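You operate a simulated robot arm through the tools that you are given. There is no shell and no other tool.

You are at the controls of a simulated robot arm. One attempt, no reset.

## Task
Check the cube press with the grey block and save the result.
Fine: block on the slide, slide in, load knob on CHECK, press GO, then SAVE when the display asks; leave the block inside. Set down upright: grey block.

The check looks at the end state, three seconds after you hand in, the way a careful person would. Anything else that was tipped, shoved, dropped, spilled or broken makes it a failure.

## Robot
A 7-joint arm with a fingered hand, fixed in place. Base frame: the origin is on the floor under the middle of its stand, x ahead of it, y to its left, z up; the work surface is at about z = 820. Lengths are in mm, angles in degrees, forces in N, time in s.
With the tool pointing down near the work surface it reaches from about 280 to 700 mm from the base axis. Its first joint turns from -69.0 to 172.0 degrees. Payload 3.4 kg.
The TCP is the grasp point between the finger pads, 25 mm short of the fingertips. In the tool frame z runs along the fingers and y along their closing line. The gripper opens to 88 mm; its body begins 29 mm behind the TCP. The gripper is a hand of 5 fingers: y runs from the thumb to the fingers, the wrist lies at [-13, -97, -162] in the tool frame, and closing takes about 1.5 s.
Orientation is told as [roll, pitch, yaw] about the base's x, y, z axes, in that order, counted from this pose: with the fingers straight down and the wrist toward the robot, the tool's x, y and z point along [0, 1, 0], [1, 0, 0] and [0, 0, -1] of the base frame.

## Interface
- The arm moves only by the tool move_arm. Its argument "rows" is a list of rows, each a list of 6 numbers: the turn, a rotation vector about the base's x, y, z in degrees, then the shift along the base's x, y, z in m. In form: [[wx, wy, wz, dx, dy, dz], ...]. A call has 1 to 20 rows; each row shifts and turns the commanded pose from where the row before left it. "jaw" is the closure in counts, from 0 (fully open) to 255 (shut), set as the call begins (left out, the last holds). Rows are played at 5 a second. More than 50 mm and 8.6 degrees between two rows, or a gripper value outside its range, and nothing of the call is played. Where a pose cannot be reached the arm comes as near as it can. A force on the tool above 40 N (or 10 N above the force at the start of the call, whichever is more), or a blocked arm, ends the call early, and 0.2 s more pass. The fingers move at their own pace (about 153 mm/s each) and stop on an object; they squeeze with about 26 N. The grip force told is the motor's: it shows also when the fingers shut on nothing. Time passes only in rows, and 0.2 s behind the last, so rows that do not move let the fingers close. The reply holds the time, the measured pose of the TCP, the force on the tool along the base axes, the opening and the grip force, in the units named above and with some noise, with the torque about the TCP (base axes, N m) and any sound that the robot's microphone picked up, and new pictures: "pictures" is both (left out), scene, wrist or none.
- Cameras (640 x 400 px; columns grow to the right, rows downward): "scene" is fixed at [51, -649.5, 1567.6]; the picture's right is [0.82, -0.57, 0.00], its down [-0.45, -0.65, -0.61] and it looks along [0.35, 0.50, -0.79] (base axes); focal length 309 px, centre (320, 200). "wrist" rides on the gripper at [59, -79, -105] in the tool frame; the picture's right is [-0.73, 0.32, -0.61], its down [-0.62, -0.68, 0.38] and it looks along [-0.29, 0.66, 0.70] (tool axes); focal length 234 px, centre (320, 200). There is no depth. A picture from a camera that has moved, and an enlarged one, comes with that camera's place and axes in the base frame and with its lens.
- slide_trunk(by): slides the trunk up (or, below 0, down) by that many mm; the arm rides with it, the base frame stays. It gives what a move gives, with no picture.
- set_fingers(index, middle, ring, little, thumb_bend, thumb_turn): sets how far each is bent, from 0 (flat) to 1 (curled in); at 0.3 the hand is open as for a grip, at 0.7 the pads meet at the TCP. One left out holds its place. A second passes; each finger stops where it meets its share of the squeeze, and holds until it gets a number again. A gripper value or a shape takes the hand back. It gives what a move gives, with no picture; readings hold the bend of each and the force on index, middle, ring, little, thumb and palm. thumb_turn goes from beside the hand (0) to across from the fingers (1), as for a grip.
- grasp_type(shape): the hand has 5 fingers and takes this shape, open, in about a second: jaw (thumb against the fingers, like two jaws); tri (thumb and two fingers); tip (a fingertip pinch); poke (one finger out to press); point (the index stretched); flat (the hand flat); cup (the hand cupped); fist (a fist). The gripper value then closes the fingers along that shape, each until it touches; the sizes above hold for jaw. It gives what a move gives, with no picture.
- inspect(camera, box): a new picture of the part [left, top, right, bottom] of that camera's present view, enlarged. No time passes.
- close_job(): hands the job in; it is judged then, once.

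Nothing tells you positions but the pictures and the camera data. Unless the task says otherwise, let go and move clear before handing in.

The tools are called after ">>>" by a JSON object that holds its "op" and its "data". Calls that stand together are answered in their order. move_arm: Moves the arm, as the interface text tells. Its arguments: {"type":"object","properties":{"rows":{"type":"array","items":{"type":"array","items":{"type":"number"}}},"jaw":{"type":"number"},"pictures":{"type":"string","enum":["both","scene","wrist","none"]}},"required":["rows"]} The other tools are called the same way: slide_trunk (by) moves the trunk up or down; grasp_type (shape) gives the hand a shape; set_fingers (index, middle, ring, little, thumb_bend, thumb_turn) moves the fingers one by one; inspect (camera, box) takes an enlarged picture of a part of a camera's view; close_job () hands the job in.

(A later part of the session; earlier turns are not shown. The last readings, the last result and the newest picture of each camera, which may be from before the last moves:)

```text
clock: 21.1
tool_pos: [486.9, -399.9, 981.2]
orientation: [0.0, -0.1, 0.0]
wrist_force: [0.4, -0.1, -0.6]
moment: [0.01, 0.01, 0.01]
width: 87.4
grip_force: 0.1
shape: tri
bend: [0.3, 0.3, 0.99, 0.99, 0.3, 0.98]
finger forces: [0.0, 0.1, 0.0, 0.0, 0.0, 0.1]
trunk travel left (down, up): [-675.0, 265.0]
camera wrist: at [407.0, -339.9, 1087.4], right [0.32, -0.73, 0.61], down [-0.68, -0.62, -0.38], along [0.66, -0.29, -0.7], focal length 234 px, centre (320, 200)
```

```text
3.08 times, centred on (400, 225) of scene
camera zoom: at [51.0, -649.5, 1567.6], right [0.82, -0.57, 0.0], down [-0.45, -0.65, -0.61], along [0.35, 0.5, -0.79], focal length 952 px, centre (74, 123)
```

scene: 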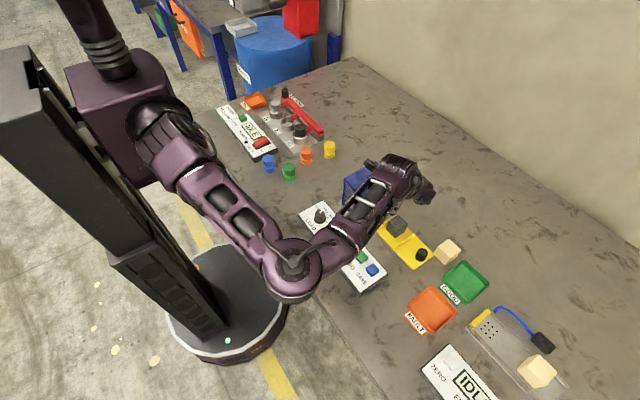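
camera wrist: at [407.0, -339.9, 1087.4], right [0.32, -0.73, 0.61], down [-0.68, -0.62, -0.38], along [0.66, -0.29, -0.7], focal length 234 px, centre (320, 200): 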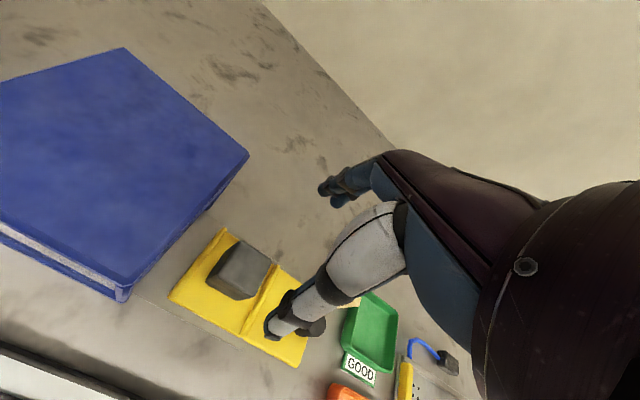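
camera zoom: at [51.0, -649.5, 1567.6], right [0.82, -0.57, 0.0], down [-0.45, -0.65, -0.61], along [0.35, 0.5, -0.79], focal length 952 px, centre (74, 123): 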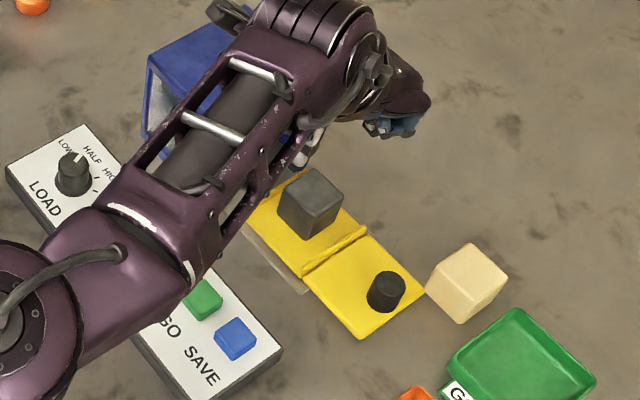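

The block is upright and centred in the nest. Next I'll push the slide in by its handle with one finger, so I'll take the poke shape here in free air and look at where the fingertip is.

>>> {"op": "grasp_type", "data": {"shape": "poke"}}

>>> {"op": "inspect", "data": {"camera": "wrist", "box": [200, 130, 480, 350]}}

>>> {"op": "inspect", "data": {"camera": "scene", "box": [370, 130, 460, 230]}}

```text
clock: 22.0
tool_pos: [486.0, -398.8, 981.8]
orientation: [0.0, 0.0, 0.1]
wrist_force: [-0.5, 0.2, 0.2]
moment: [0.02, -0.05, 0.0]
width: 0.0
grip_force: 0.2
shape: poke
bend: [0.7, 0.7, 0.99, 0.99, 1.0, 1.0]
finger forces: [0.1, 0.0, 0.0, 0.0, 0.0, 0.0]
trunk travel left (down, up): [-675.0, 265.0]
```

```text
1.82 times, centred on (340, 240) of wrist
camera zoom: at [407.2, -340.1, 1086.8], right [0.32, -0.73, 0.61], down [-0.68, -0.62, -0.38], along [0.66, -0.29, -0.7], focal length 426 px, centre (284, 127)
```

zoom: 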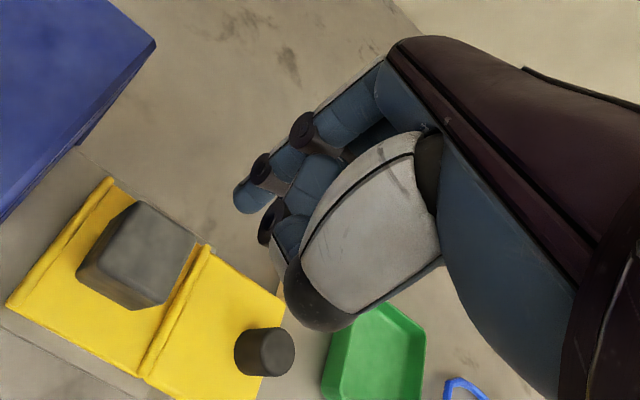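

```text
4.00 times, centred on (415, 180) of scene
camera zoom: at [51.0, -649.5, 1567.6], right [0.82, -0.57, 0.0], down [-0.45, -0.65, -0.61], along [0.35, 0.5, -0.79], focal length 1237 px, centre (-60, 280)
```

zoom: 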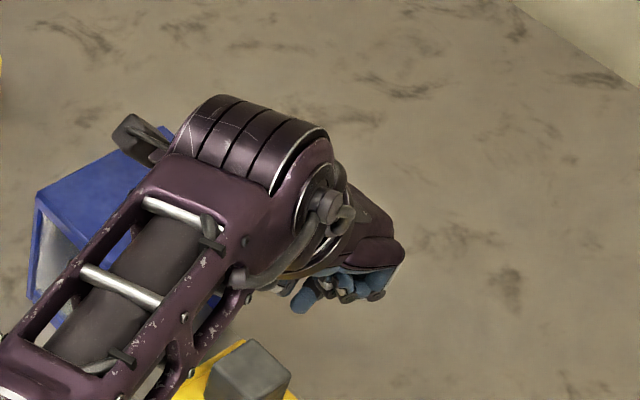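

In poke both index and middle are at 0.7. I'll curl the middle finger too so only the index protrudes, then look again.

>>> {"op": "set_fingers", "data": {"index": 0.6, "middle": 1.0, "ring": 1.0, "little": 1.0}}

>>> {"op": "inspect", "data": {"camera": "wrist", "box": [200, 130, 480, 350]}}

>>> {"op": "inspect", "data": {"camera": "scene", "box": [370, 130, 460, 230]}}

```text
clock: 23.0
tool_pos: [486.1, -400.1, 981.9]
orientation: [0.0, -0.1, 0.0]
wrist_force: [0.8, 0.4, 0.6]
moment: [0.0, -0.02, -0.04]
width: 29.8
grip_force: 0.0
shape: fingers
bend: [0.6, 1.0, 1.0, 1.0, 1.0, 1.0]
finger forces: [0.0, 0.1, 0.0, 0.1, 0.0, 0.0]
trunk travel left (down, up): [-675.0, 265.0]
```

```text
1.82 times, centred on (340, 240) of wrist
camera zoom: at [407.2, -340.1, 1087.0], right [0.32, -0.73, 0.61], down [-0.68, -0.62, -0.38], along [0.66, -0.29, -0.7], focal length 426 px, centre (284, 127)
```

zoom: 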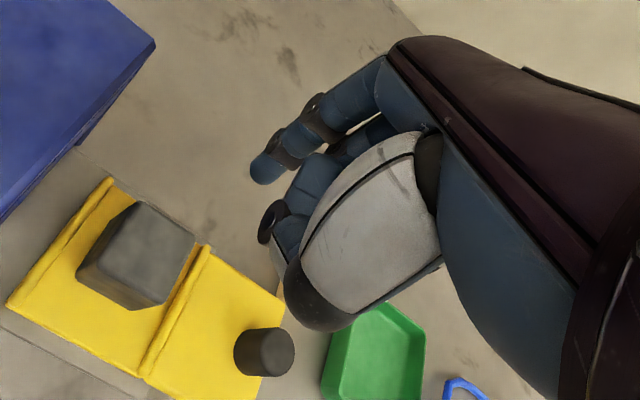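

```text
4.00 times, centred on (415, 180) of scene
camera zoom: at [51.0, -649.5, 1567.6], right [0.82, -0.57, 0.0], down [-0.45, -0.65, -0.61], along [0.35, 0.5, -0.79], focal length 1237 px, centre (-60, 280)
```

zoom: 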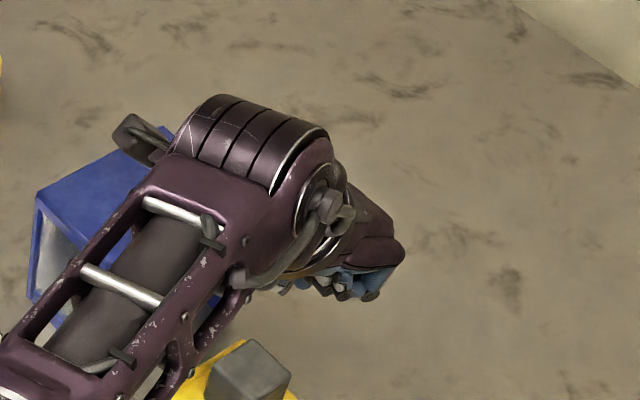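

The index tip now stands alone at roughly tool (7, 15, 25). I'll move high over to behind the handle (−y side) and test that the arm reaches there.

>>> {"op": "move_arm", "data": {"rows": [[0, 0, 0, -0.003, -0.025, 0], [0, 0, 0, -0.003, -0.025, 0], [0, 0, 0, -0.003, -0.025, -0.01], [0, 0, 0, -0.003, -0.025, -0.01], [0, 0, 0, -0.004, -0.023, -0.01], [0, 0, 0, 0, 0, -0.01]], "pictures": "both"}}

>>> {"op": "inspect", "data": {"camera": "wrist", "box": [150, 100, 430, 350]}}

>>> {"op": "inspect", "data": {"camera": "scene", "box": [360, 190, 480, 300]}}

```text
clock: 24.4
tool_pos: [469.5, -524.3, 941.5]
orientation: [0.0, 0.0, 0.1]
wrist_force: [-0.5, 0.8, -0.2]
moment: [0.02, -0.04, -0.03]
width: 29.6
grip_force: 0.0
shape: fingers
bend: [0.6, 1.0, 1.0, 1.0, 1.0, 1.0]
finger forces: [0.0, 0.0, 0.1, 0.1, 0.1, 0.0]
trunk travel left (down, up): [-675.0, 265.0]
camera wrist: at [390.9, -464.2, 1047.5], right [0.32, -0.73, 0.61], down [-0.68, -0.62, -0.38], along [0.66, -0.29, -0.7], focal length 234 px, centre (320, 200)
```

scene: 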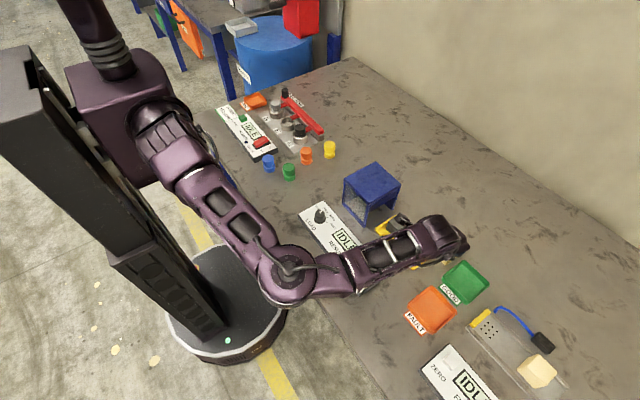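
wrist: 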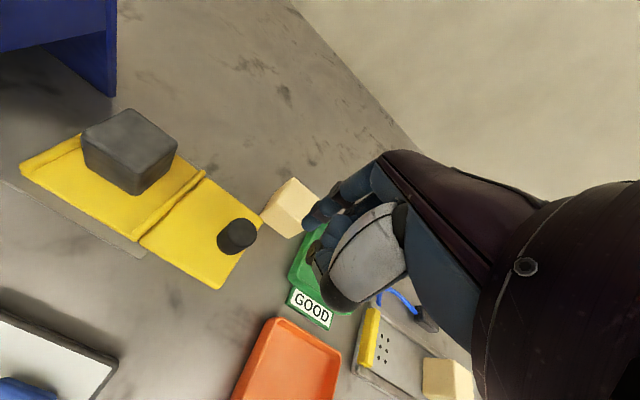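

```text
1.60 times, centred on (290, 225) of wrist
camera zoom: at [390.9, -464.2, 1047.5], right [0.32, -0.73, 0.61], down [-0.68, -0.62, -0.38], along [0.66, -0.29, -0.7], focal length 375 px, centre (368, 160)
```

zoom: 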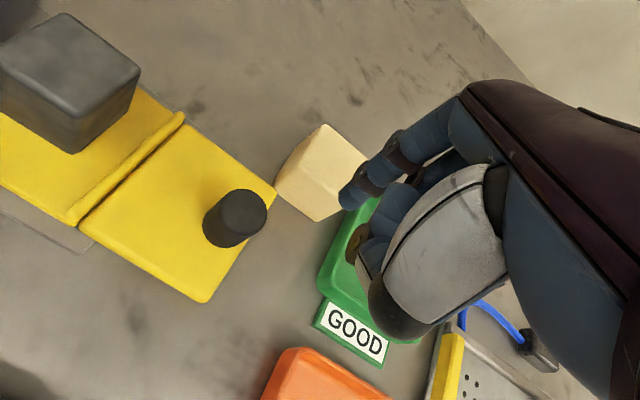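

```text
3.64 times, centred on (420, 245) of scene
camera zoom: at [51.0, -649.5, 1567.6], right [0.82, -0.57, 0.0], down [-0.45, -0.65, -0.61], along [0.35, 0.5, -0.79], focal length 1124 px, centre (-44, 36)
```

zoom: 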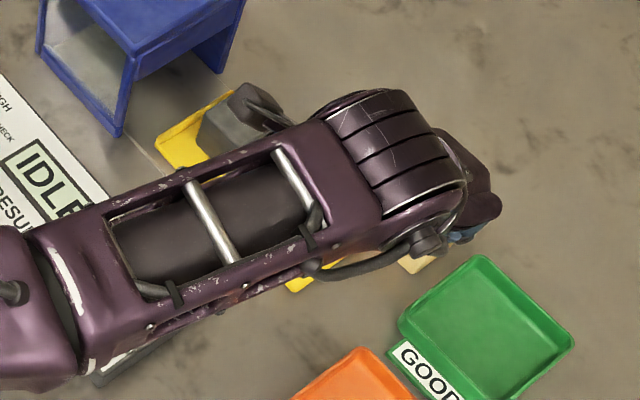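

The pose is reachable. The handle checks out at about (485,-488), and the index tip is about at (485,-517). I'll descend behind the handle to about mid-handle height.

>>> {"op": "move_arm", "data": {"rows": [[0, 0, 0, -0.004, 0, -0.02], [0, 0, 0, 0, 0, -0.02], [0, 0, 0, 0, 0, -0.015], [0, 0, 0, 0, 0, -0.012], [0, 0, 0, 0, 0, -0.01]], "pictures": "both"}}

>>> {"op": "inspect", "data": {"camera": "wrist", "box": [150, 100, 430, 350]}}

>>> {"op": "inspect", "data": {"camera": "scene", "box": [360, 190, 480, 300]}}

```text
clock: 25.6
tool_pos: [466.3, -523.1, 865.3]
orientation: [0.0, 0.0, 0.1]
wrist_force: [-0.3, 0.2, 0.2]
moment: [0.0, 0.02, -0.03]
width: 29.6
grip_force: 0.0
shape: fingers
bend: [0.6, 1.0, 1.0, 1.0, 1.0, 1.0]
finger forces: [0.0, 0.1, 0.0, 0.0, 0.0, 0.0]
trunk travel left (down, up): [-675.0, 265.0]
camera wrist: at [386.9, -464.5, 970.1], right [0.32, -0.73, 0.61], down [-0.68, -0.62, -0.38], along [0.66, -0.29, -0.7], focal length 234 px, centre (320, 200)
```

scene: 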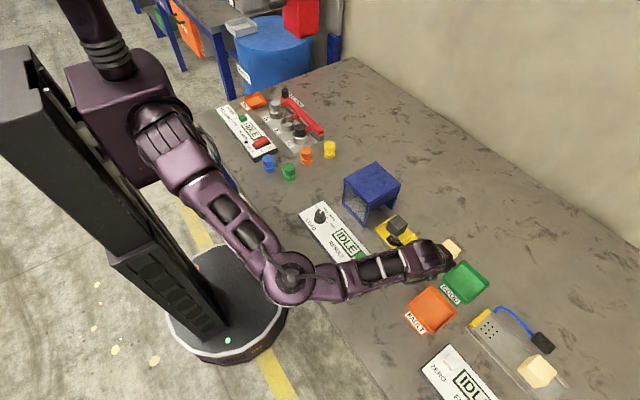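
wrist: 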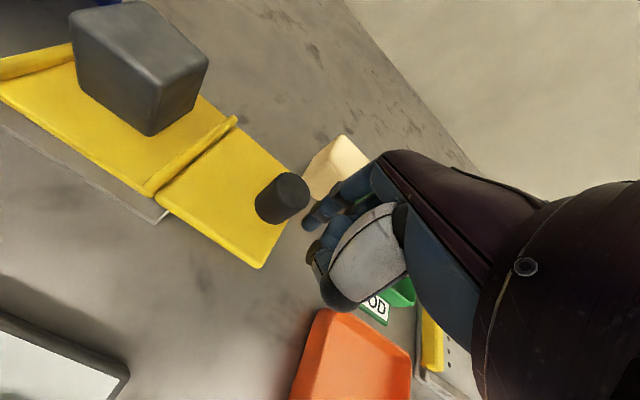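

```text
1.60 times, centred on (290, 225) of wrist
camera zoom: at [386.9, -464.5, 970.1], right [0.32, -0.73, 0.61], down [-0.68, -0.62, -0.38], along [0.66, -0.29, -0.7], focal length 375 px, centre (368, 160)
```

zoom: 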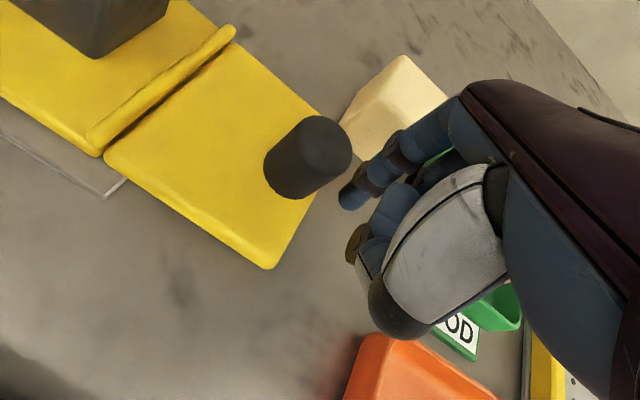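

```text
3.64 times, centred on (420, 245) of scene
camera zoom: at [51.0, -649.5, 1567.6], right [0.82, -0.57, 0.0], down [-0.45, -0.65, -0.61], along [0.35, 0.5, -0.79], focal length 1124 px, centre (-44, 36)
```

zoom: 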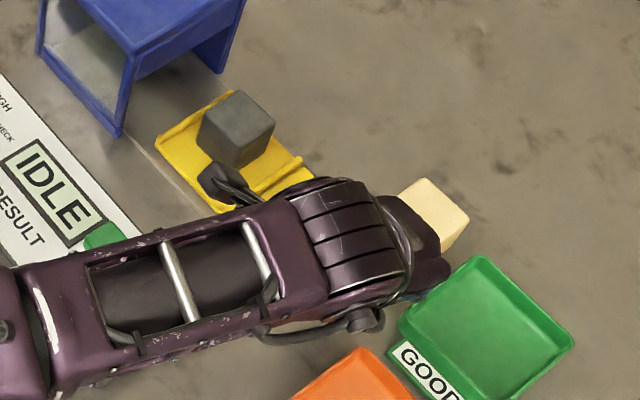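

The index is right behind the handle and in line with it. I'll push slowly toward +y, a short distance first.

>>> {"op": "move_arm", "data": {"rows": [[0, 0, 0, 0, 0.004, 0], [0, 0, 0, 0, 0.004, 0], [0, 0, 0, 0, 0.004, 0], [0, 0, 0, 0, 0.004, 0], [0, 0, 0, 0, 0.004, 0], [0, 0, 0, 0, 0.004, 0]], "pictures": "wrist"}}

>>> {"op": "inspect", "data": {"camera": "wrist", "box": [150, 100, 430, 350]}}

```text
clock: 27.0
tool_pos: [465.7, -498.3, 864.0]
orientation: [0.1, 0.1, 0.0]
wrist_force: [0.3, -0.4, -0.9]
moment: [-0.03, 0.0, -0.01]
width: 29.7
grip_force: 0.0
shape: fingers
bend: [0.6, 1.0, 1.0, 1.0, 1.0, 1.0]
finger forces: [0.3, 0.1, 0.1, 0.1, 0.0, 0.0]
trunk travel left (down, up): [-675.0, 265.0]
camera wrist: at [387.3, -440.0, 970.3], right [0.32, -0.73, 0.61], down [-0.68, -0.62, -0.38], along [0.66, -0.29, -0.7], focal length 234 px, centre (320, 200)
```

wrist: 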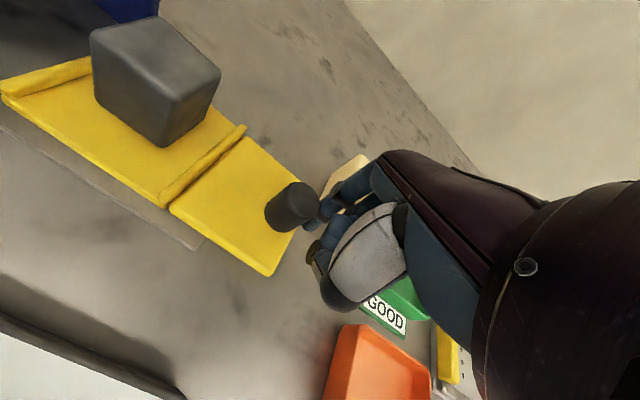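

```text
1.60 times, centred on (290, 225) of wrist
camera zoom: at [387.3, -440.0, 970.3], right [0.32, -0.73, 0.61], down [-0.68, -0.62, -0.38], along [0.66, -0.29, -0.7], focal length 375 px, centre (368, 160)
```

zoom: 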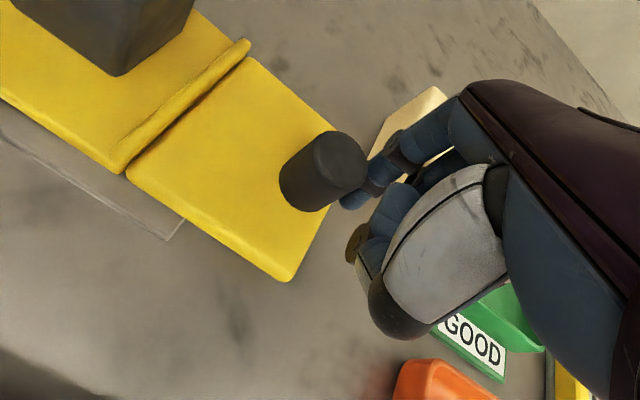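

Contact made and the slide moves easily with the handle. I'll continue pushing steadily.

>>> {"op": "move_arm", "data": {"rows": [[0, 0, 0, 0, 0.005, 0], [0, 0, 0, 0, 0.005, 0], [0, 0, 0, 0, 0.005, 0], [0, 0, 0, 0, 0.005, 0], [0, 0, 0, 0, 0.005, 0], [0, 0, 0, 0, 0.005, 0], [0, 0, 0, 0, 0.005, 0], [0, 0, 0, 0, 0.005, 0], [0, 0, 0, 0, 0.005, 0], [0, 0, 0, 0, 0.005, 0], [0, 0, 0, 0, 0.005, 0], [0, 0, 0, 0, 0.005, 0]], "pictures": "both"}}

>>> {"op": "inspect", "data": {"camera": "wrist", "box": [100, 50, 430, 350]}}

>>> {"op": "inspect", "data": {"camera": "scene", "box": [330, 150, 460, 280]}}

```text
clock: 29.6
tool_pos: [465.7, -438.2, 866.8]
orientation: [0.0, 0.0, 0.1]
wrist_force: [-0.4, -0.2, -0.4]
moment: [-0.05, 0.01, -0.03]
width: 29.7
grip_force: 0.1
shape: fingers
bend: [0.6, 1.0, 1.0, 1.0, 1.0, 1.0]
finger forces: [0.4, 0.1, 0.1, 0.0, 0.1, 0.1]
trunk travel left (down, up): [-675.0, 265.0]
camera wrist: at [387.4, -379.6, 970.8], right [0.32, -0.73, 0.61], down [-0.68, -0.62, -0.38], along [0.66, -0.29, -0.7], focal length 234 px, centre (320, 200)
```

scene: 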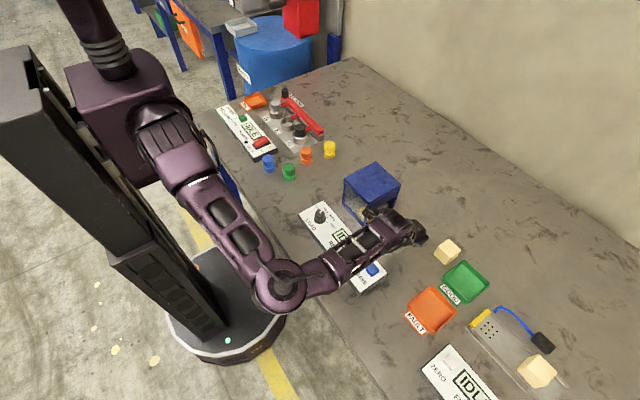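
wrist: 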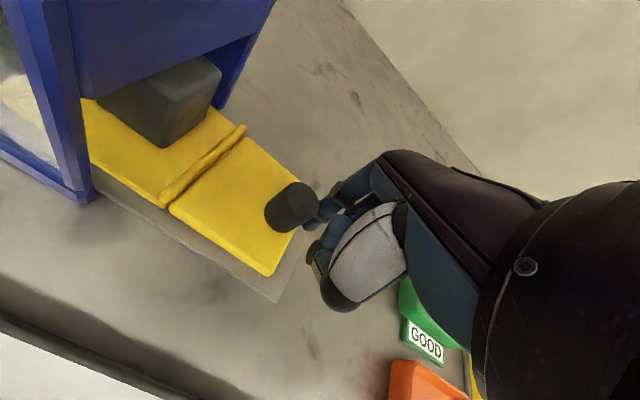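

```text
1.33 times, centred on (265, 200) of wrist
camera zoom: at [387.4, -379.6, 970.8], right [0.32, -0.73, 0.61], down [-0.68, -0.62, -0.38], along [0.66, -0.29, -0.7], focal length 312 px, centre (393, 200)
```

zoom: 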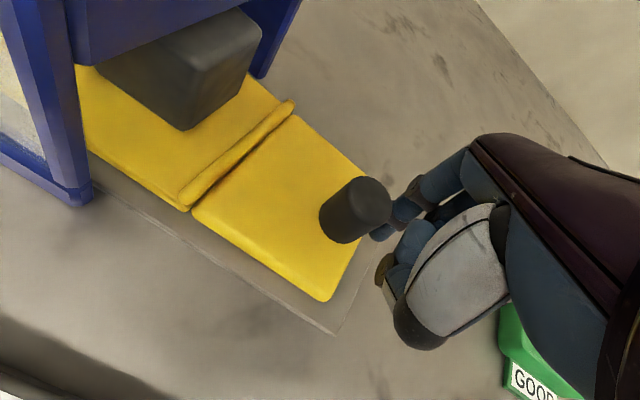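

```text
3.08 times, centred on (395, 215) of scene
camera zoom: at [51.0, -649.5, 1567.6], right [0.82, -0.57, 0.0], down [-0.45, -0.65, -0.61], along [0.35, 0.5, -0.79], focal length 952 px, centre (89, 154)
```

zoom: 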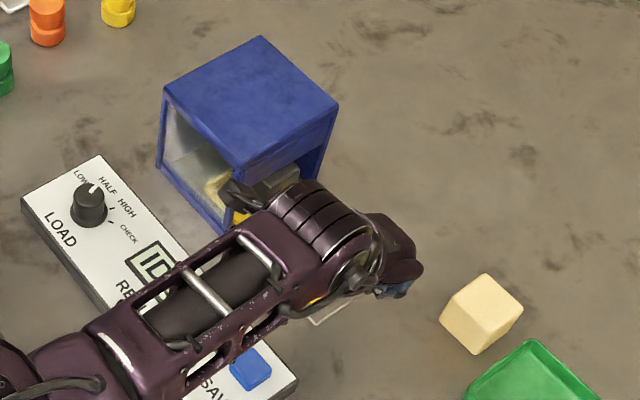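

The block is gliding in under the press top. I'll keep pushing until the slide reaches its stop.

>>> {"op": "move_arm", "data": {"rows": [[0, 0, 0, 0, 0.005, 0], [0, 0, 0, 0, 0.005, 0], [0, 0, 0, 0, 0.005, 0], [0, 0, 0, 0, 0.005, 0], [0, 0, 0, 0, 0.005, 0], [0, 0, 0, 0, 0.005, 0], [0, 0, 0, 0, 0.004, 0], [0, 0, 0, 0, 0.004, 0], [0, 0, 0, 0, 0.003, 0], [0, 0, 0, 0, 0.003, 0]], "pictures": "both"}}

>>> {"op": "inspect", "data": {"camera": "wrist", "box": [100, 50, 430, 350]}}

>>> {"op": "inspect", "data": {"camera": "scene", "box": [300, 150, 430, 280]}}

```text
clock: 31.8
tool_pos: [466.4, -396.7, 864.8]
orientation: [0.0, 0.0, -0.1]
wrist_force: [0.3, -7.2, 1.6]
moment: [-0.02, -0.03, -0.17]
width: 29.9
grip_force: 3.5
shape: fingers
bend: [0.6, 1.0, 1.0, 1.0, 1.0, 1.0]
finger forces: [7.5, 0.0, 0.0, 0.1, 0.0, 0.0]
trunk travel left (down, up): [-675.0, 265.0]
camera wrist: at [387.0, -338.1, 970.0], right [0.32, -0.73, 0.61], down [-0.68, -0.62, -0.38], along [0.66, -0.29, -0.7], focal length 234 px, centre (320, 200)
```

scene: 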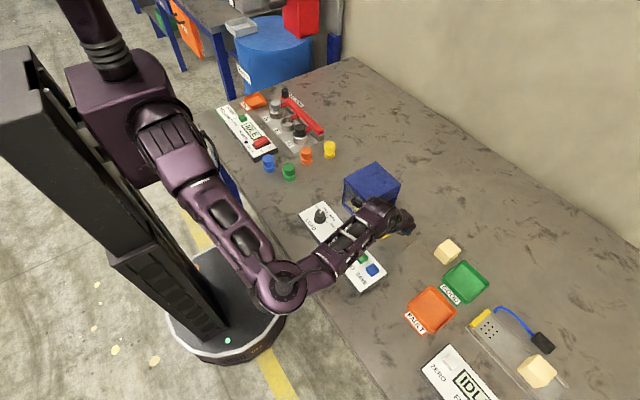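
wrist: 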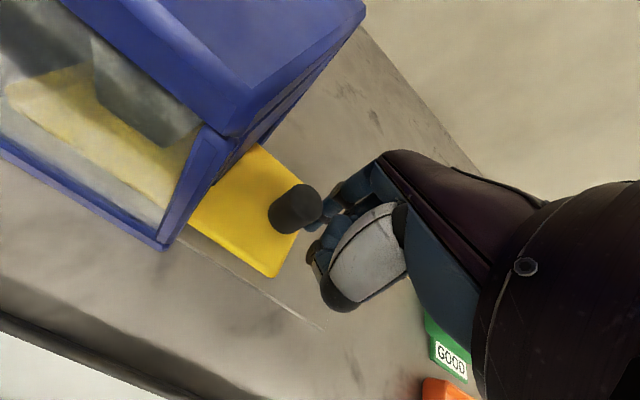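

```text
1.33 times, centred on (265, 200) of wrist
camera zoom: at [387.0, -338.1, 970.0], right [0.32, -0.73, 0.61], down [-0.68, -0.62, -0.38], along [0.66, -0.29, -0.7], focal length 312 px, centre (393, 200)
```

zoom: 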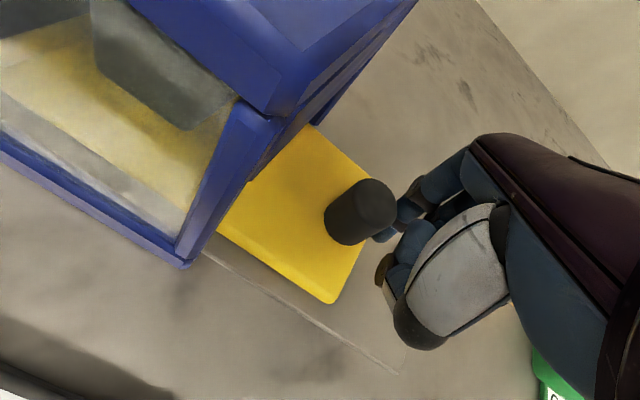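

```text
3.08 times, centred on (365, 215) of scene
camera zoom: at [51.0, -649.5, 1567.6], right [0.82, -0.57, 0.0], down [-0.45, -0.65, -0.61], along [0.35, 0.5, -0.79], focal length 952 px, centre (182, 154)
```

zoom: 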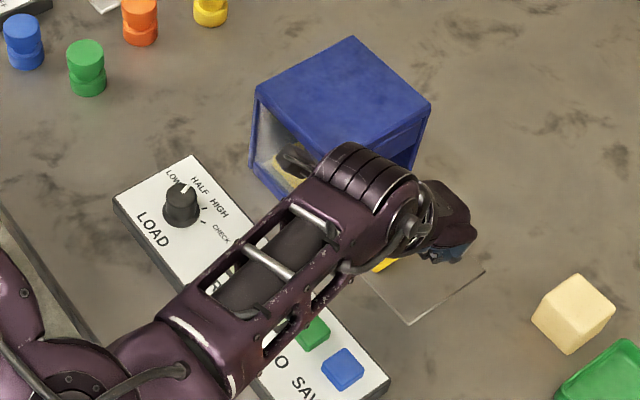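

The force rose to about 7 N and motion stopped, so the slide seems to be at its stop. I'll press a little further to make sure it's seated.

>>> {"op": "move_arm", "data": {"rows": [[0, 0, 0, 0, 0.001, 0], [0, 0, 0, 0, 0.001, 0], [0, 0, 0, 0, 0.001, 0], [0, 0, 0, 0, 0, 0]], "pictures": "none"}}

```text
clock: 32.8
tool_pos: [466.0, -396.1, 864.6]
orientation: [0.1, -0.1, 0.0]
wrist_force: [0.3, -20.1, 3.3]
moment: [-0.1, -0.04, -0.38]
width: 29.8
grip_force: 8.5
shape: fingers
bend: [0.6, 1.0, 1.0, 1.0, 1.0, 1.0]
finger forces: [17.8, 0.1, 0.0, 0.0, 0.1, 0.0]
trunk travel left (down, up): [-675.0, 265.0]
```

The slide is at a hard stop (20 N, no further travel). I'll back the finger off and rise, then inspect the press.

>>> {"op": "move_arm", "data": {"rows": [[0, 0, 0, 0, -0.005, 0], [0, 0, 0, 0, -0.01, 0], [0, 0, 0, 0, -0.015, 0.0], [0, 0, 0, 0, -0.01, 0.02], [0, 0, 0, -0.01, 0, 0.03], [0, 0, 0, -0.03, 0, 0.03], [0, 0, 0, -0.03, -0.02, 0.02], [0, 0, 0, -0.03, -0.03, 0.0]], "pictures": "both"}}

>>> {"op": "inspect", "data": {"camera": "scene", "box": [300, 150, 430, 290]}}

>>> {"op": "inspect", "data": {"camera": "wrist", "box": [0, 0, 320, 300]}}

```text
clock: 34.6
tool_pos: [365.2, -481.6, 964.5]
orientation: [0.1, 0.0, -0.1]
wrist_force: [0.8, -0.1, -0.8]
moment: [0.03, -0.01, 0.0]
width: 29.6
grip_force: 0.0
shape: fingers
bend: [0.6, 1.0, 1.0, 1.0, 1.0, 1.0]
finger forces: [0.0, 0.1, 0.0, 0.1, 0.1, 0.1]
trunk travel left (down, up): [-675.0, 265.0]
camera wrist: at [286.0, -422.6, 1070.5], right [0.32, -0.73, 0.61], down [-0.68, -0.62, -0.38], along [0.66, -0.29, -0.7], focal length 234 px, centre (320, 200)
```

scene: 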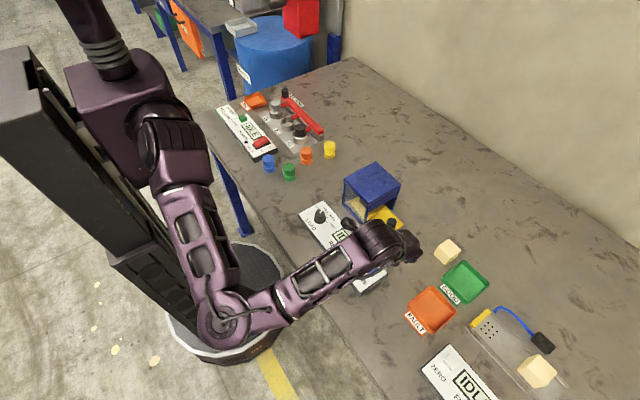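
wrist: 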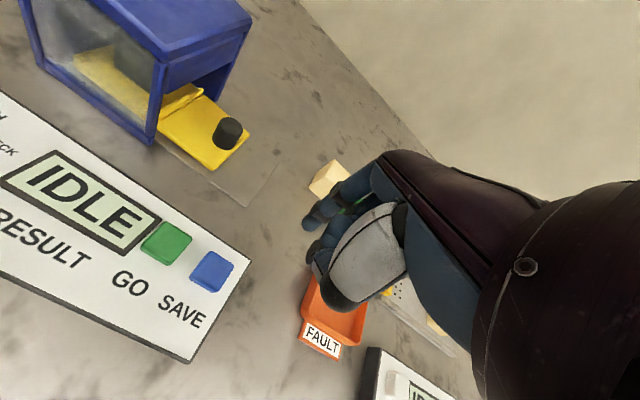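

```text
2.86 times, centred on (365, 220) of scene
camera zoom: at [51.0, -649.5, 1567.6], right [0.82, -0.57, 0.0], down [-0.45, -0.65, -0.61], along [0.35, 0.5, -0.79], focal length 884 px, centre (191, 143)
```

zoom: 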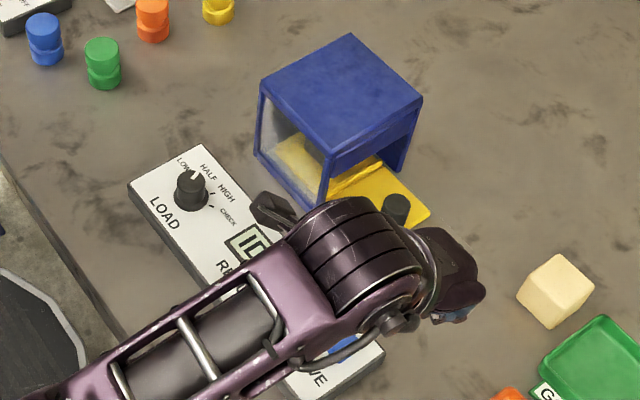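

```text
1.33 times, centred on (160, 150) of wrist
camera zoom: at [286.0, -422.6, 1070.5], right [0.32, -0.73, 0.61], down [-0.68, -0.62, -0.38], along [0.66, -0.29, -0.7], focal length 312 px, centre (533, 267)
```

zoom: 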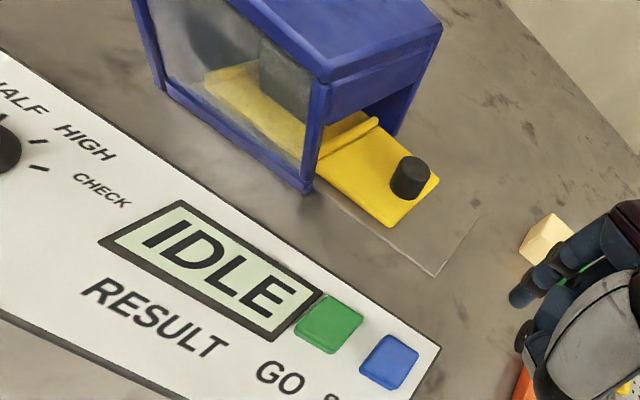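

The slide is fully in, with the block upright inside the press. Now the LOAD knob at about (330,-247): I'll take the tri shape, pre-turn the hand by +40° and move above it, so I can turn 80° clockwise to CHECK.

>>> {"op": "grasp_type", "data": {"shape": "tri"}}

>>> {"op": "move_arm", "data": {"rows": [[0, 0, 5, -0.005, 0.03, 0.01], [0, 0, 5, -0.005, 0.03, 0.01], [0, 0, 5, -0.005, 0.03, 0], [0, 0, 5, -0.005, 0.03, 0], [0, 0, 5, -0.005, 0.03, 0], [0, 0, 5, -0.005, 0.03, 0], [0, 0, 5, -0.005, 0.03, 0], [0, 0, 5, 0, 0.0246, -0.01]], "pictures": "both"}}

>>> {"op": "inspect", "data": {"camera": "wrist", "box": [160, 130, 440, 380]}}

>>> {"op": "inspect", "data": {"camera": "scene", "box": [280, 150, 410, 270]}}

```text
clock: 35.5
tool_pos: [366.0, -480.6, 965.5]
orientation: [0.0, 0.1, 0.0]
wrist_force: [0.0, -0.1, -0.6]
moment: [0.0, 0.01, -0.01]
width: 87.7
grip_force: 0.0
shape: tri
bend: [0.3, 0.3, 0.99, 0.99, 0.3, 0.98]
finger forces: [0.1, 0.1, 0.1, 0.1, 0.0, 0.1]
trunk travel left (down, up): [-675.0, 265.0]
```

```text
clock: 37.3
tool_pos: [330.7, -247.6, 975.5]
orientation: [0.1, 0.0, 40.0]
wrist_force: [0.0, -0.1, 0.2]
moment: [-0.02, 0.04, 0.01]
width: 87.6
grip_force: 0.1
shape: tri
bend: [0.3, 0.3, 0.99, 0.99, 0.3, 0.98]
finger forces: [0.0, 0.0, 0.1, 0.1, 0.0, 0.0]
trunk travel left (down, up): [-675.0, 265.0]
camera wrist: at [233.4, -252.9, 1080.5], right [0.71, -0.35, 0.61], down [-0.12, -0.92, -0.38], along [0.69, 0.2, -0.7], focal length 234 px, centre (320, 200)
```

scene: 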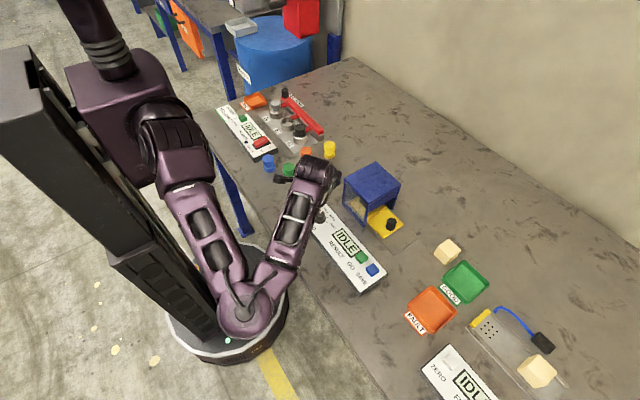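
wrist: 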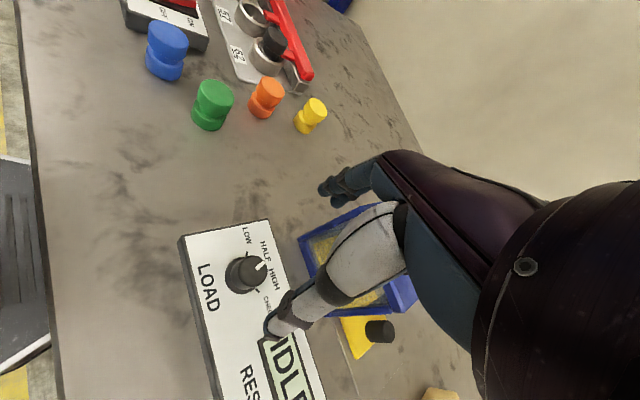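

```text
1.60 times, centred on (300, 255) of wrist
camera zoom: at [233.4, -252.9, 1080.5], right [0.71, -0.35, 0.61], down [-0.12, -0.92, -0.38], along [0.69, 0.2, -0.7], focal length 375 px, centre (352, 112)
```

zoom: 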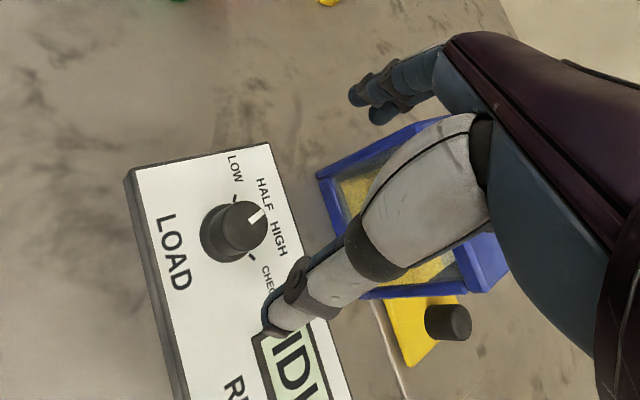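

```text
3.33 times, centred on (345, 210) of scene
camera zoom: at [51.0, -649.5, 1567.6], right [0.82, -0.57, 0.0], down [-0.45, -0.65, -0.61], along [0.35, 0.5, -0.79], focal length 1031 px, centre (237, 167)
```

zoom: 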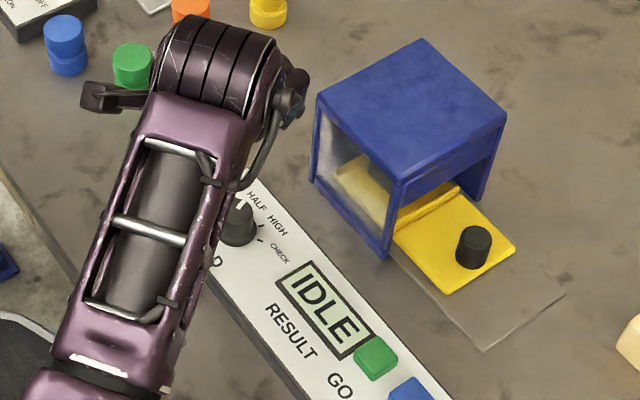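

The hand is centred over the knob (estimated (330,-247) from both cameras). I'll descend with the fingers open around it, keeping the tips just above the panel.

>>> {"op": "move_arm", "data": {"rows": [[0, 0, 0, 0, 0, -0.03], [0, 0, 0, 0, 0, -0.025], [0, 0, 0, 0, 0, -0.02], [0, 0, 0, 0, 0, -0.015]], "pictures": "both"}}

>>> {"op": "inspect", "data": {"camera": "wrist", "box": [160, 130, 440, 380]}}

>>> {"op": "inspect", "data": {"camera": "scene", "box": [280, 150, 410, 270]}}

```text
clock: 38.3
tool_pos: [330.4, -247.1, 884.4]
orientation: [0.0, 0.1, 40.0]
wrist_force: [-0.6, -0.3, -0.1]
moment: [0.01, -0.01, -0.01]
width: 87.8
grip_force: 0.2
shape: tri
bend: [0.3, 0.3, 0.99, 0.99, 0.3, 0.98]
finger forces: [0.1, 0.1, 0.0, 0.1, 0.0, 0.1]
trunk travel left (down, up): [-675.0, 265.0]
camera wrist: at [232.8, -252.6, 990.1], right [0.71, -0.35, 0.61], down [-0.12, -0.92, -0.38], along [0.69, 0.2, -0.7], focal length 234 px, centre (320, 200)
```

scene: 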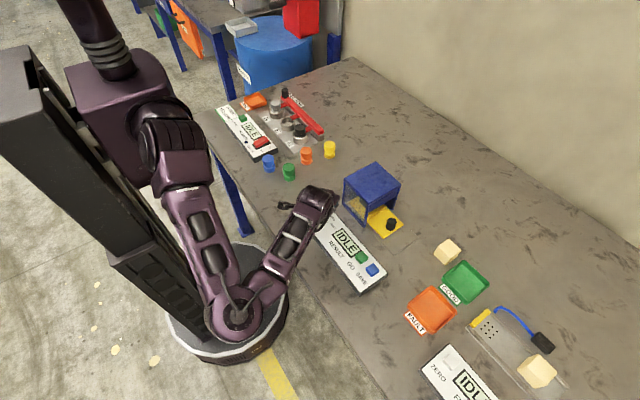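
wrist: 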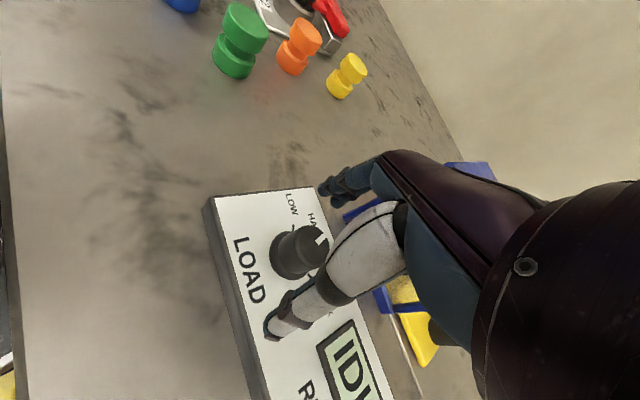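

```text
1.60 times, centred on (300, 255) of wrist
camera zoom: at [232.8, -252.6, 990.1], right [0.71, -0.35, 0.61], down [-0.12, -0.92, -0.38], along [0.69, 0.2, -0.7], focal length 375 px, centre (352, 112)
```

zoom: 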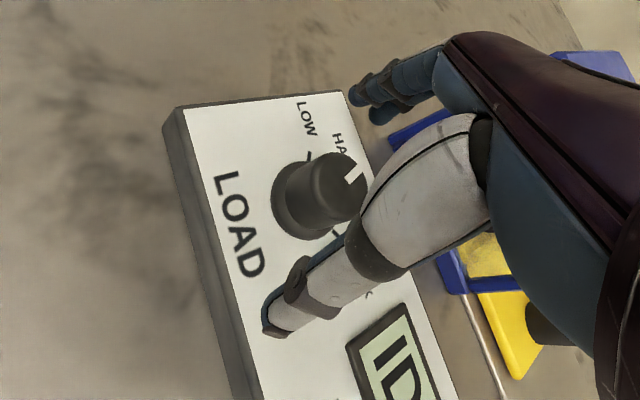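

```text
3.33 times, centred on (345, 210) of scene
camera zoom: at [51.0, -649.5, 1567.6], right [0.82, -0.57, 0.0], down [-0.45, -0.65, -0.61], along [0.35, 0.5, -0.79], focal length 1031 px, centre (237, 167)
```

zoom: 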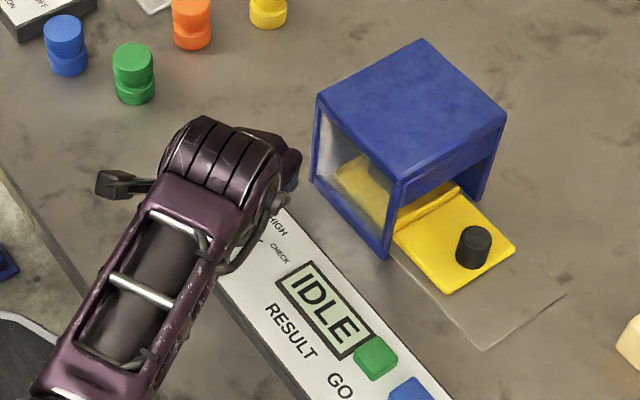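

The knob sits between the fingers within a couple of mm. I'll lower the last 12 mm with a small 1.5 mm centring correction and then close.

>>> {"op": "move_arm", "data": {"rows": [[0, 0, 0, -0.0015, 0, -0.005], [0, 0, 0, 0, 0, -0.004], [0, 0, 0, 0, 0, -0.003]], "pictures": "none"}}

>>> {"op": "move_arm", "data": {"rows": [[0, 0, 0, 0, 0, 0], [0, 0, 0, 0, 0, 0], [0, 0, 0, 0, 0, 0], [0, 0, 0, 0, 0, 0], [0, 0, 0, 0, 0, 0], [0, 0, 0, 0, 0, 0], [0, 0, 0, 0, 0, 0]], "jaw": 255, "pictures": "wrist"}}

>>> {"op": "inspect", "data": {"camera": "wrist", "box": [160, 130, 440, 380]}}

```text
clock: 39.1
tool_pos: [330.1, -247.6, 872.6]
orientation: [0.0, -0.1, 40.0]
wrist_force: [0.1, 0.9, 0.0]
moment: [-0.02, 0.03, 0.03]
width: 88.0
grip_force: 0.1
shape: tri
bend: [0.3, 0.3, 0.99, 0.99, 0.3, 0.98]
finger forces: [0.0, 0.0, 0.1, 0.1, 0.1, 0.0]
trunk travel left (down, up): [-675.0, 265.0]
```

```text
clock: 40.7
tool_pos: [328.0, -246.1, 874.8]
orientation: [-0.3, -0.2, 39.9]
wrist_force: [4.0, -2.4, 24.0]
moment: [0.2, -0.27, -0.02]
width: 24.4
grip_force: 25.7
shape: tri
bend: [0.74, 0.56, 1.0, 1.0, 0.75, 1.0]
finger forces: [27.5, 14.4, 0.1, 0.0, 29.9, 0.0]
trunk travel left (down, up): [-675.0, 265.0]
camera wrist: at [230.5, -251.8, 979.5], right [0.71, -0.35, 0.61], down [-0.12, -0.92, -0.38], along [0.69, 0.2, -0.69], focal length 234 px, centre (320, 200)
```

wrist: 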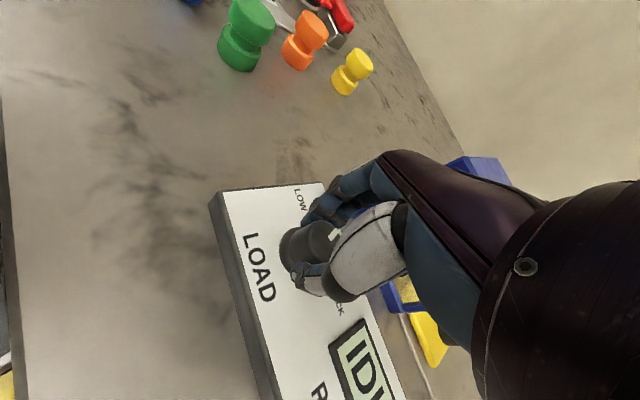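

```text
1.60 times, centred on (300, 255) of wrist
camera zoom: at [230.5, -251.8, 979.5], right [0.71, -0.35, 0.61], down [-0.12, -0.92, -0.38], along [0.69, 0.2, -0.69], focal length 375 px, centre (352, 112)
```

zoom: 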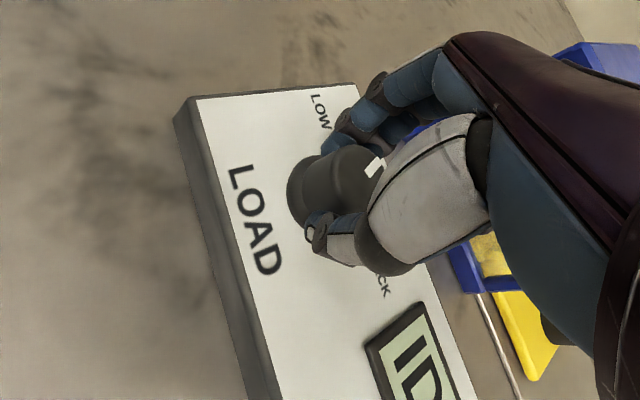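

The knob is gripped, but the fingertips press down with about 24 N on its flange. I'll raise 3 mm to relieve that before turning.

>>> {"op": "move_arm", "data": {"rows": [[0, 0, 0, 0, 0, 0.0015], [0, 0, 0, 0, 0, 0.0015], [0, 0, 0, 0, 0, 0]], "pictures": "none"}}

```text
clock: 41.5
tool_pos: [328.2, -247.0, 875.3]
orientation: [0.1, 0.1, 40.0]
wrist_force: [2.2, -0.9, 2.4]
moment: [0.2, -0.3, 0.04]
width: 24.2
grip_force: 26.2
shape: tri
bend: [0.74, 0.56, 1.0, 1.0, 0.75, 1.0]
finger forces: [18.6, 14.2, 0.0, 0.0, 23.3, 0.0]
trunk travel left (down, up): [-675.0, 265.0]
```

Forces are relaxed now. I'll start the clockwise turn, 20° first, and check.

>>> {"op": "move_arm", "data": {"rows": [[0, 0, -4, 0, 0, 0], [0, 0, -4, 0, 0, 0], [0, 0, -4, 0, 0, 0], [0, 0, -4, 0, 0, 0], [0, 0, -4, 0, 0, 0]], "pictures": "wrist"}}

>>> {"op": "inspect", "data": {"camera": "wrist", "box": [200, 130, 440, 340]}}

```text
clock: 42.7
tool_pos: [328.6, -247.9, 875.4]
orientation: [0.2, 0.2, 19.9]
wrist_force: [-1.4, -0.4, -6.6]
moment: [0.07, -0.2, -0.03]
width: 23.4
grip_force: 25.7
shape: tri
bend: [0.74, 0.57, 1.0, 1.0, 0.75, 1.0]
finger forces: [12.1, 11.7, 0.0, 0.0, 22.6, 0.0]
trunk travel left (down, up): [-675.0, 265.0]
camera wrist: at [235.6, -219.4, 980.9], right [0.55, -0.57, 0.61], down [-0.43, -0.82, -0.38], along [0.71, -0.05, -0.7], focal length 234 px, centre (320, 200)
```

wrist: 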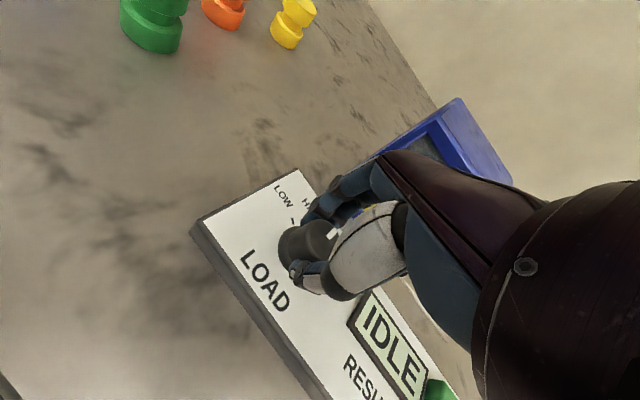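

```text
1.90 times, centred on (320, 235) of wrist
camera zoom: at [235.6, -219.4, 980.9], right [0.55, -0.57, 0.61], down [-0.43, -0.82, -0.38], along [0.71, -0.05, -0.7], focal length 446 px, centre (320, 133)
```

zoom: 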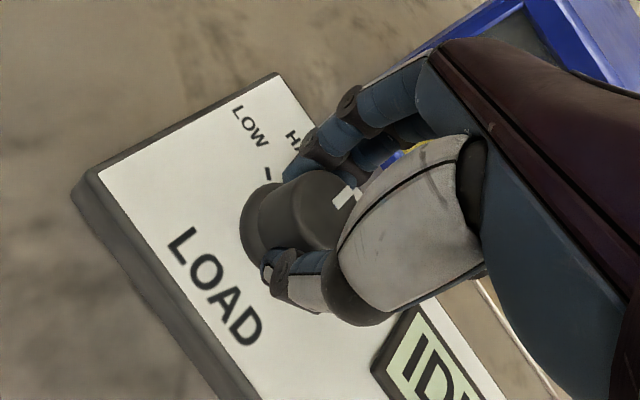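

The pointer is turning with the hand. I'll continue the remaining 60° clockwise.

>>> {"op": "move_arm", "data": {"rows": [[0, 0, -4, 0, 0, 0], [0, 0, -4, 0, 0, 0], [0, 0, -4, 0, 0, 0], [0, 0, -4, 0, 0, 0], [0, 0, -4, 0, 0, 0], [0, 0, -4, 0, 0, 0], [0, 0, -4, 0, 0, 0], [0, 0, -4, 0, 0, 0], [0, 0, -4, 0, 0, 0], [0, 0, -4, 0, 0, 0], [0, 0, -4, 0, 0, 0], [0, 0, -4, 0, 0, 0], [0, 0, -4, 0, 0, 0], [0, 0, -4, 0, 0, 0], [0, 0, -4, 0, 0, 0]], "pictures": "both"}}

>>> {"op": "inspect", "data": {"camera": "wrist", "box": [200, 130, 440, 340]}}

>>> {"op": "inspect", "data": {"camera": "scene", "box": [280, 170, 400, 270]}}

```text
clock: 45.9
tool_pos: [335.9, -239.9, 874.3]
orientation: [1.1, 0.0, -15.5]
wrist_force: [-10.1, -17.8, -1.0]
moment: [-0.35, -0.21, 0.0]
width: 20.7
grip_force: 26.2
shape: tri
bend: [0.75, 0.57, 1.0, 1.0, 0.71, 1.0]
finger forces: [5.4, 19.3, 0.0, 0.1, 27.2, 0.0]
out of reach, approached as far as the arm can: row 9, 10, 11, 12, 13, 14, 15
trunk travel left (down, up): [-675.0, 265.0]
camera wrist: at [273.9, -163.8, 980.8], right [0.11, -0.8, 0.59], down [-0.82, -0.41, -0.39], along [0.56, -0.44, -0.7], focal length 234 px, centre (320, 200)
```

scene: 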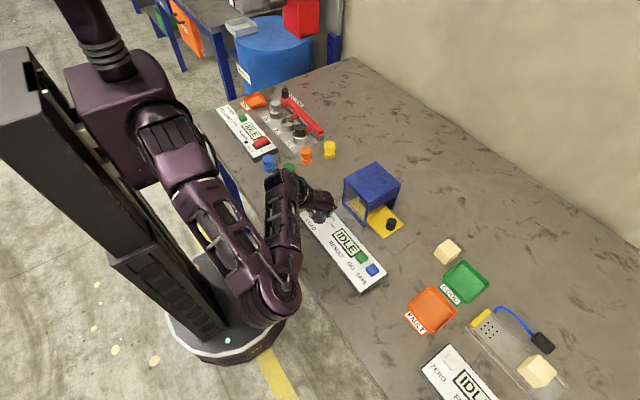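
wrist: 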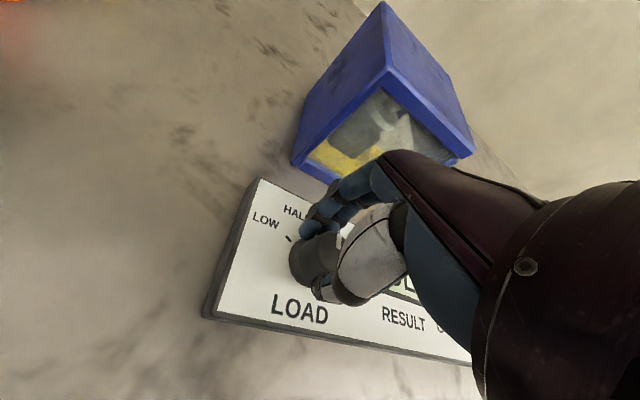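

```text
1.90 times, centred on (320, 235) of wrist
camera zoom: at [273.9, -163.8, 980.8], right [0.11, -0.8, 0.59], down [-0.82, -0.41, -0.39], along [0.56, -0.44, -0.7], focal length 446 px, centre (320, 133)
```

zoom: 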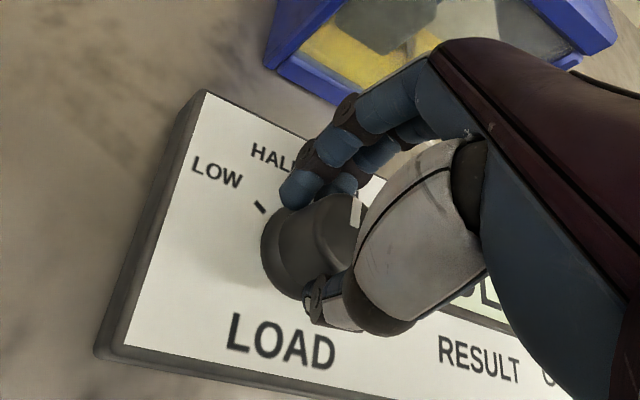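

```text
4.00 times, centred on (340, 220) of scene
camera zoom: at [51.0, -649.5, 1567.6], right [0.82, -0.57, 0.0], down [-0.45, -0.65, -0.61], along [0.35, 0.5, -0.79], focal length 1237 px, centre (240, 120)
```

zoom: 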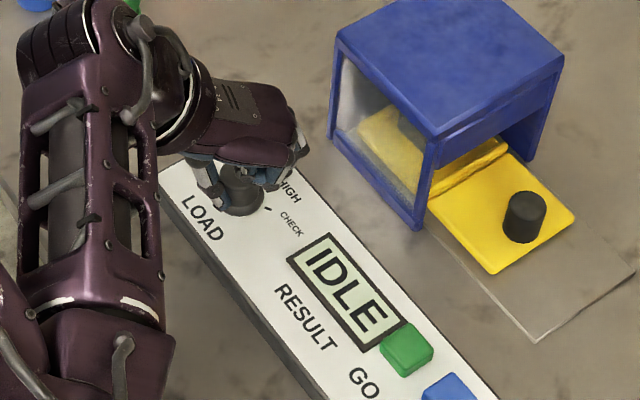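

The arm ran out of reach at about yaw -15, so the knob is now part-way (about -35°). I'll open the hand, back up, and re-grip from a better starting angle.

>>> {"op": "move_arm", "data": {"rows": [[0, 0, 0, 0, 0, 0], [0, 0, 0, 0, 0, 0], [0, 0, 0, 0, 0, 0], [0, 0, 0, 0, 0, 0], [0, 0, 0, 0, 0, 0]], "jaw": 0, "pictures": "none"}}

```text
clock: 47.1
tool_pos: [334.7, -237.1, 875.0]
orientation: [1.0, 0.0, -15.5]
wrist_force: [-0.4, 0.2, -1.0]
moment: [0.0, 0.01, 0.01]
width: 87.5
grip_force: 0.0
shape: tri
bend: [0.3, 0.3, 0.99, 0.99, 0.3, 0.98]
finger forces: [0.0, 0.1, 0.0, 0.0, 0.0, 0.0]
trunk travel left (down, up): [-675.0, 265.0]
```

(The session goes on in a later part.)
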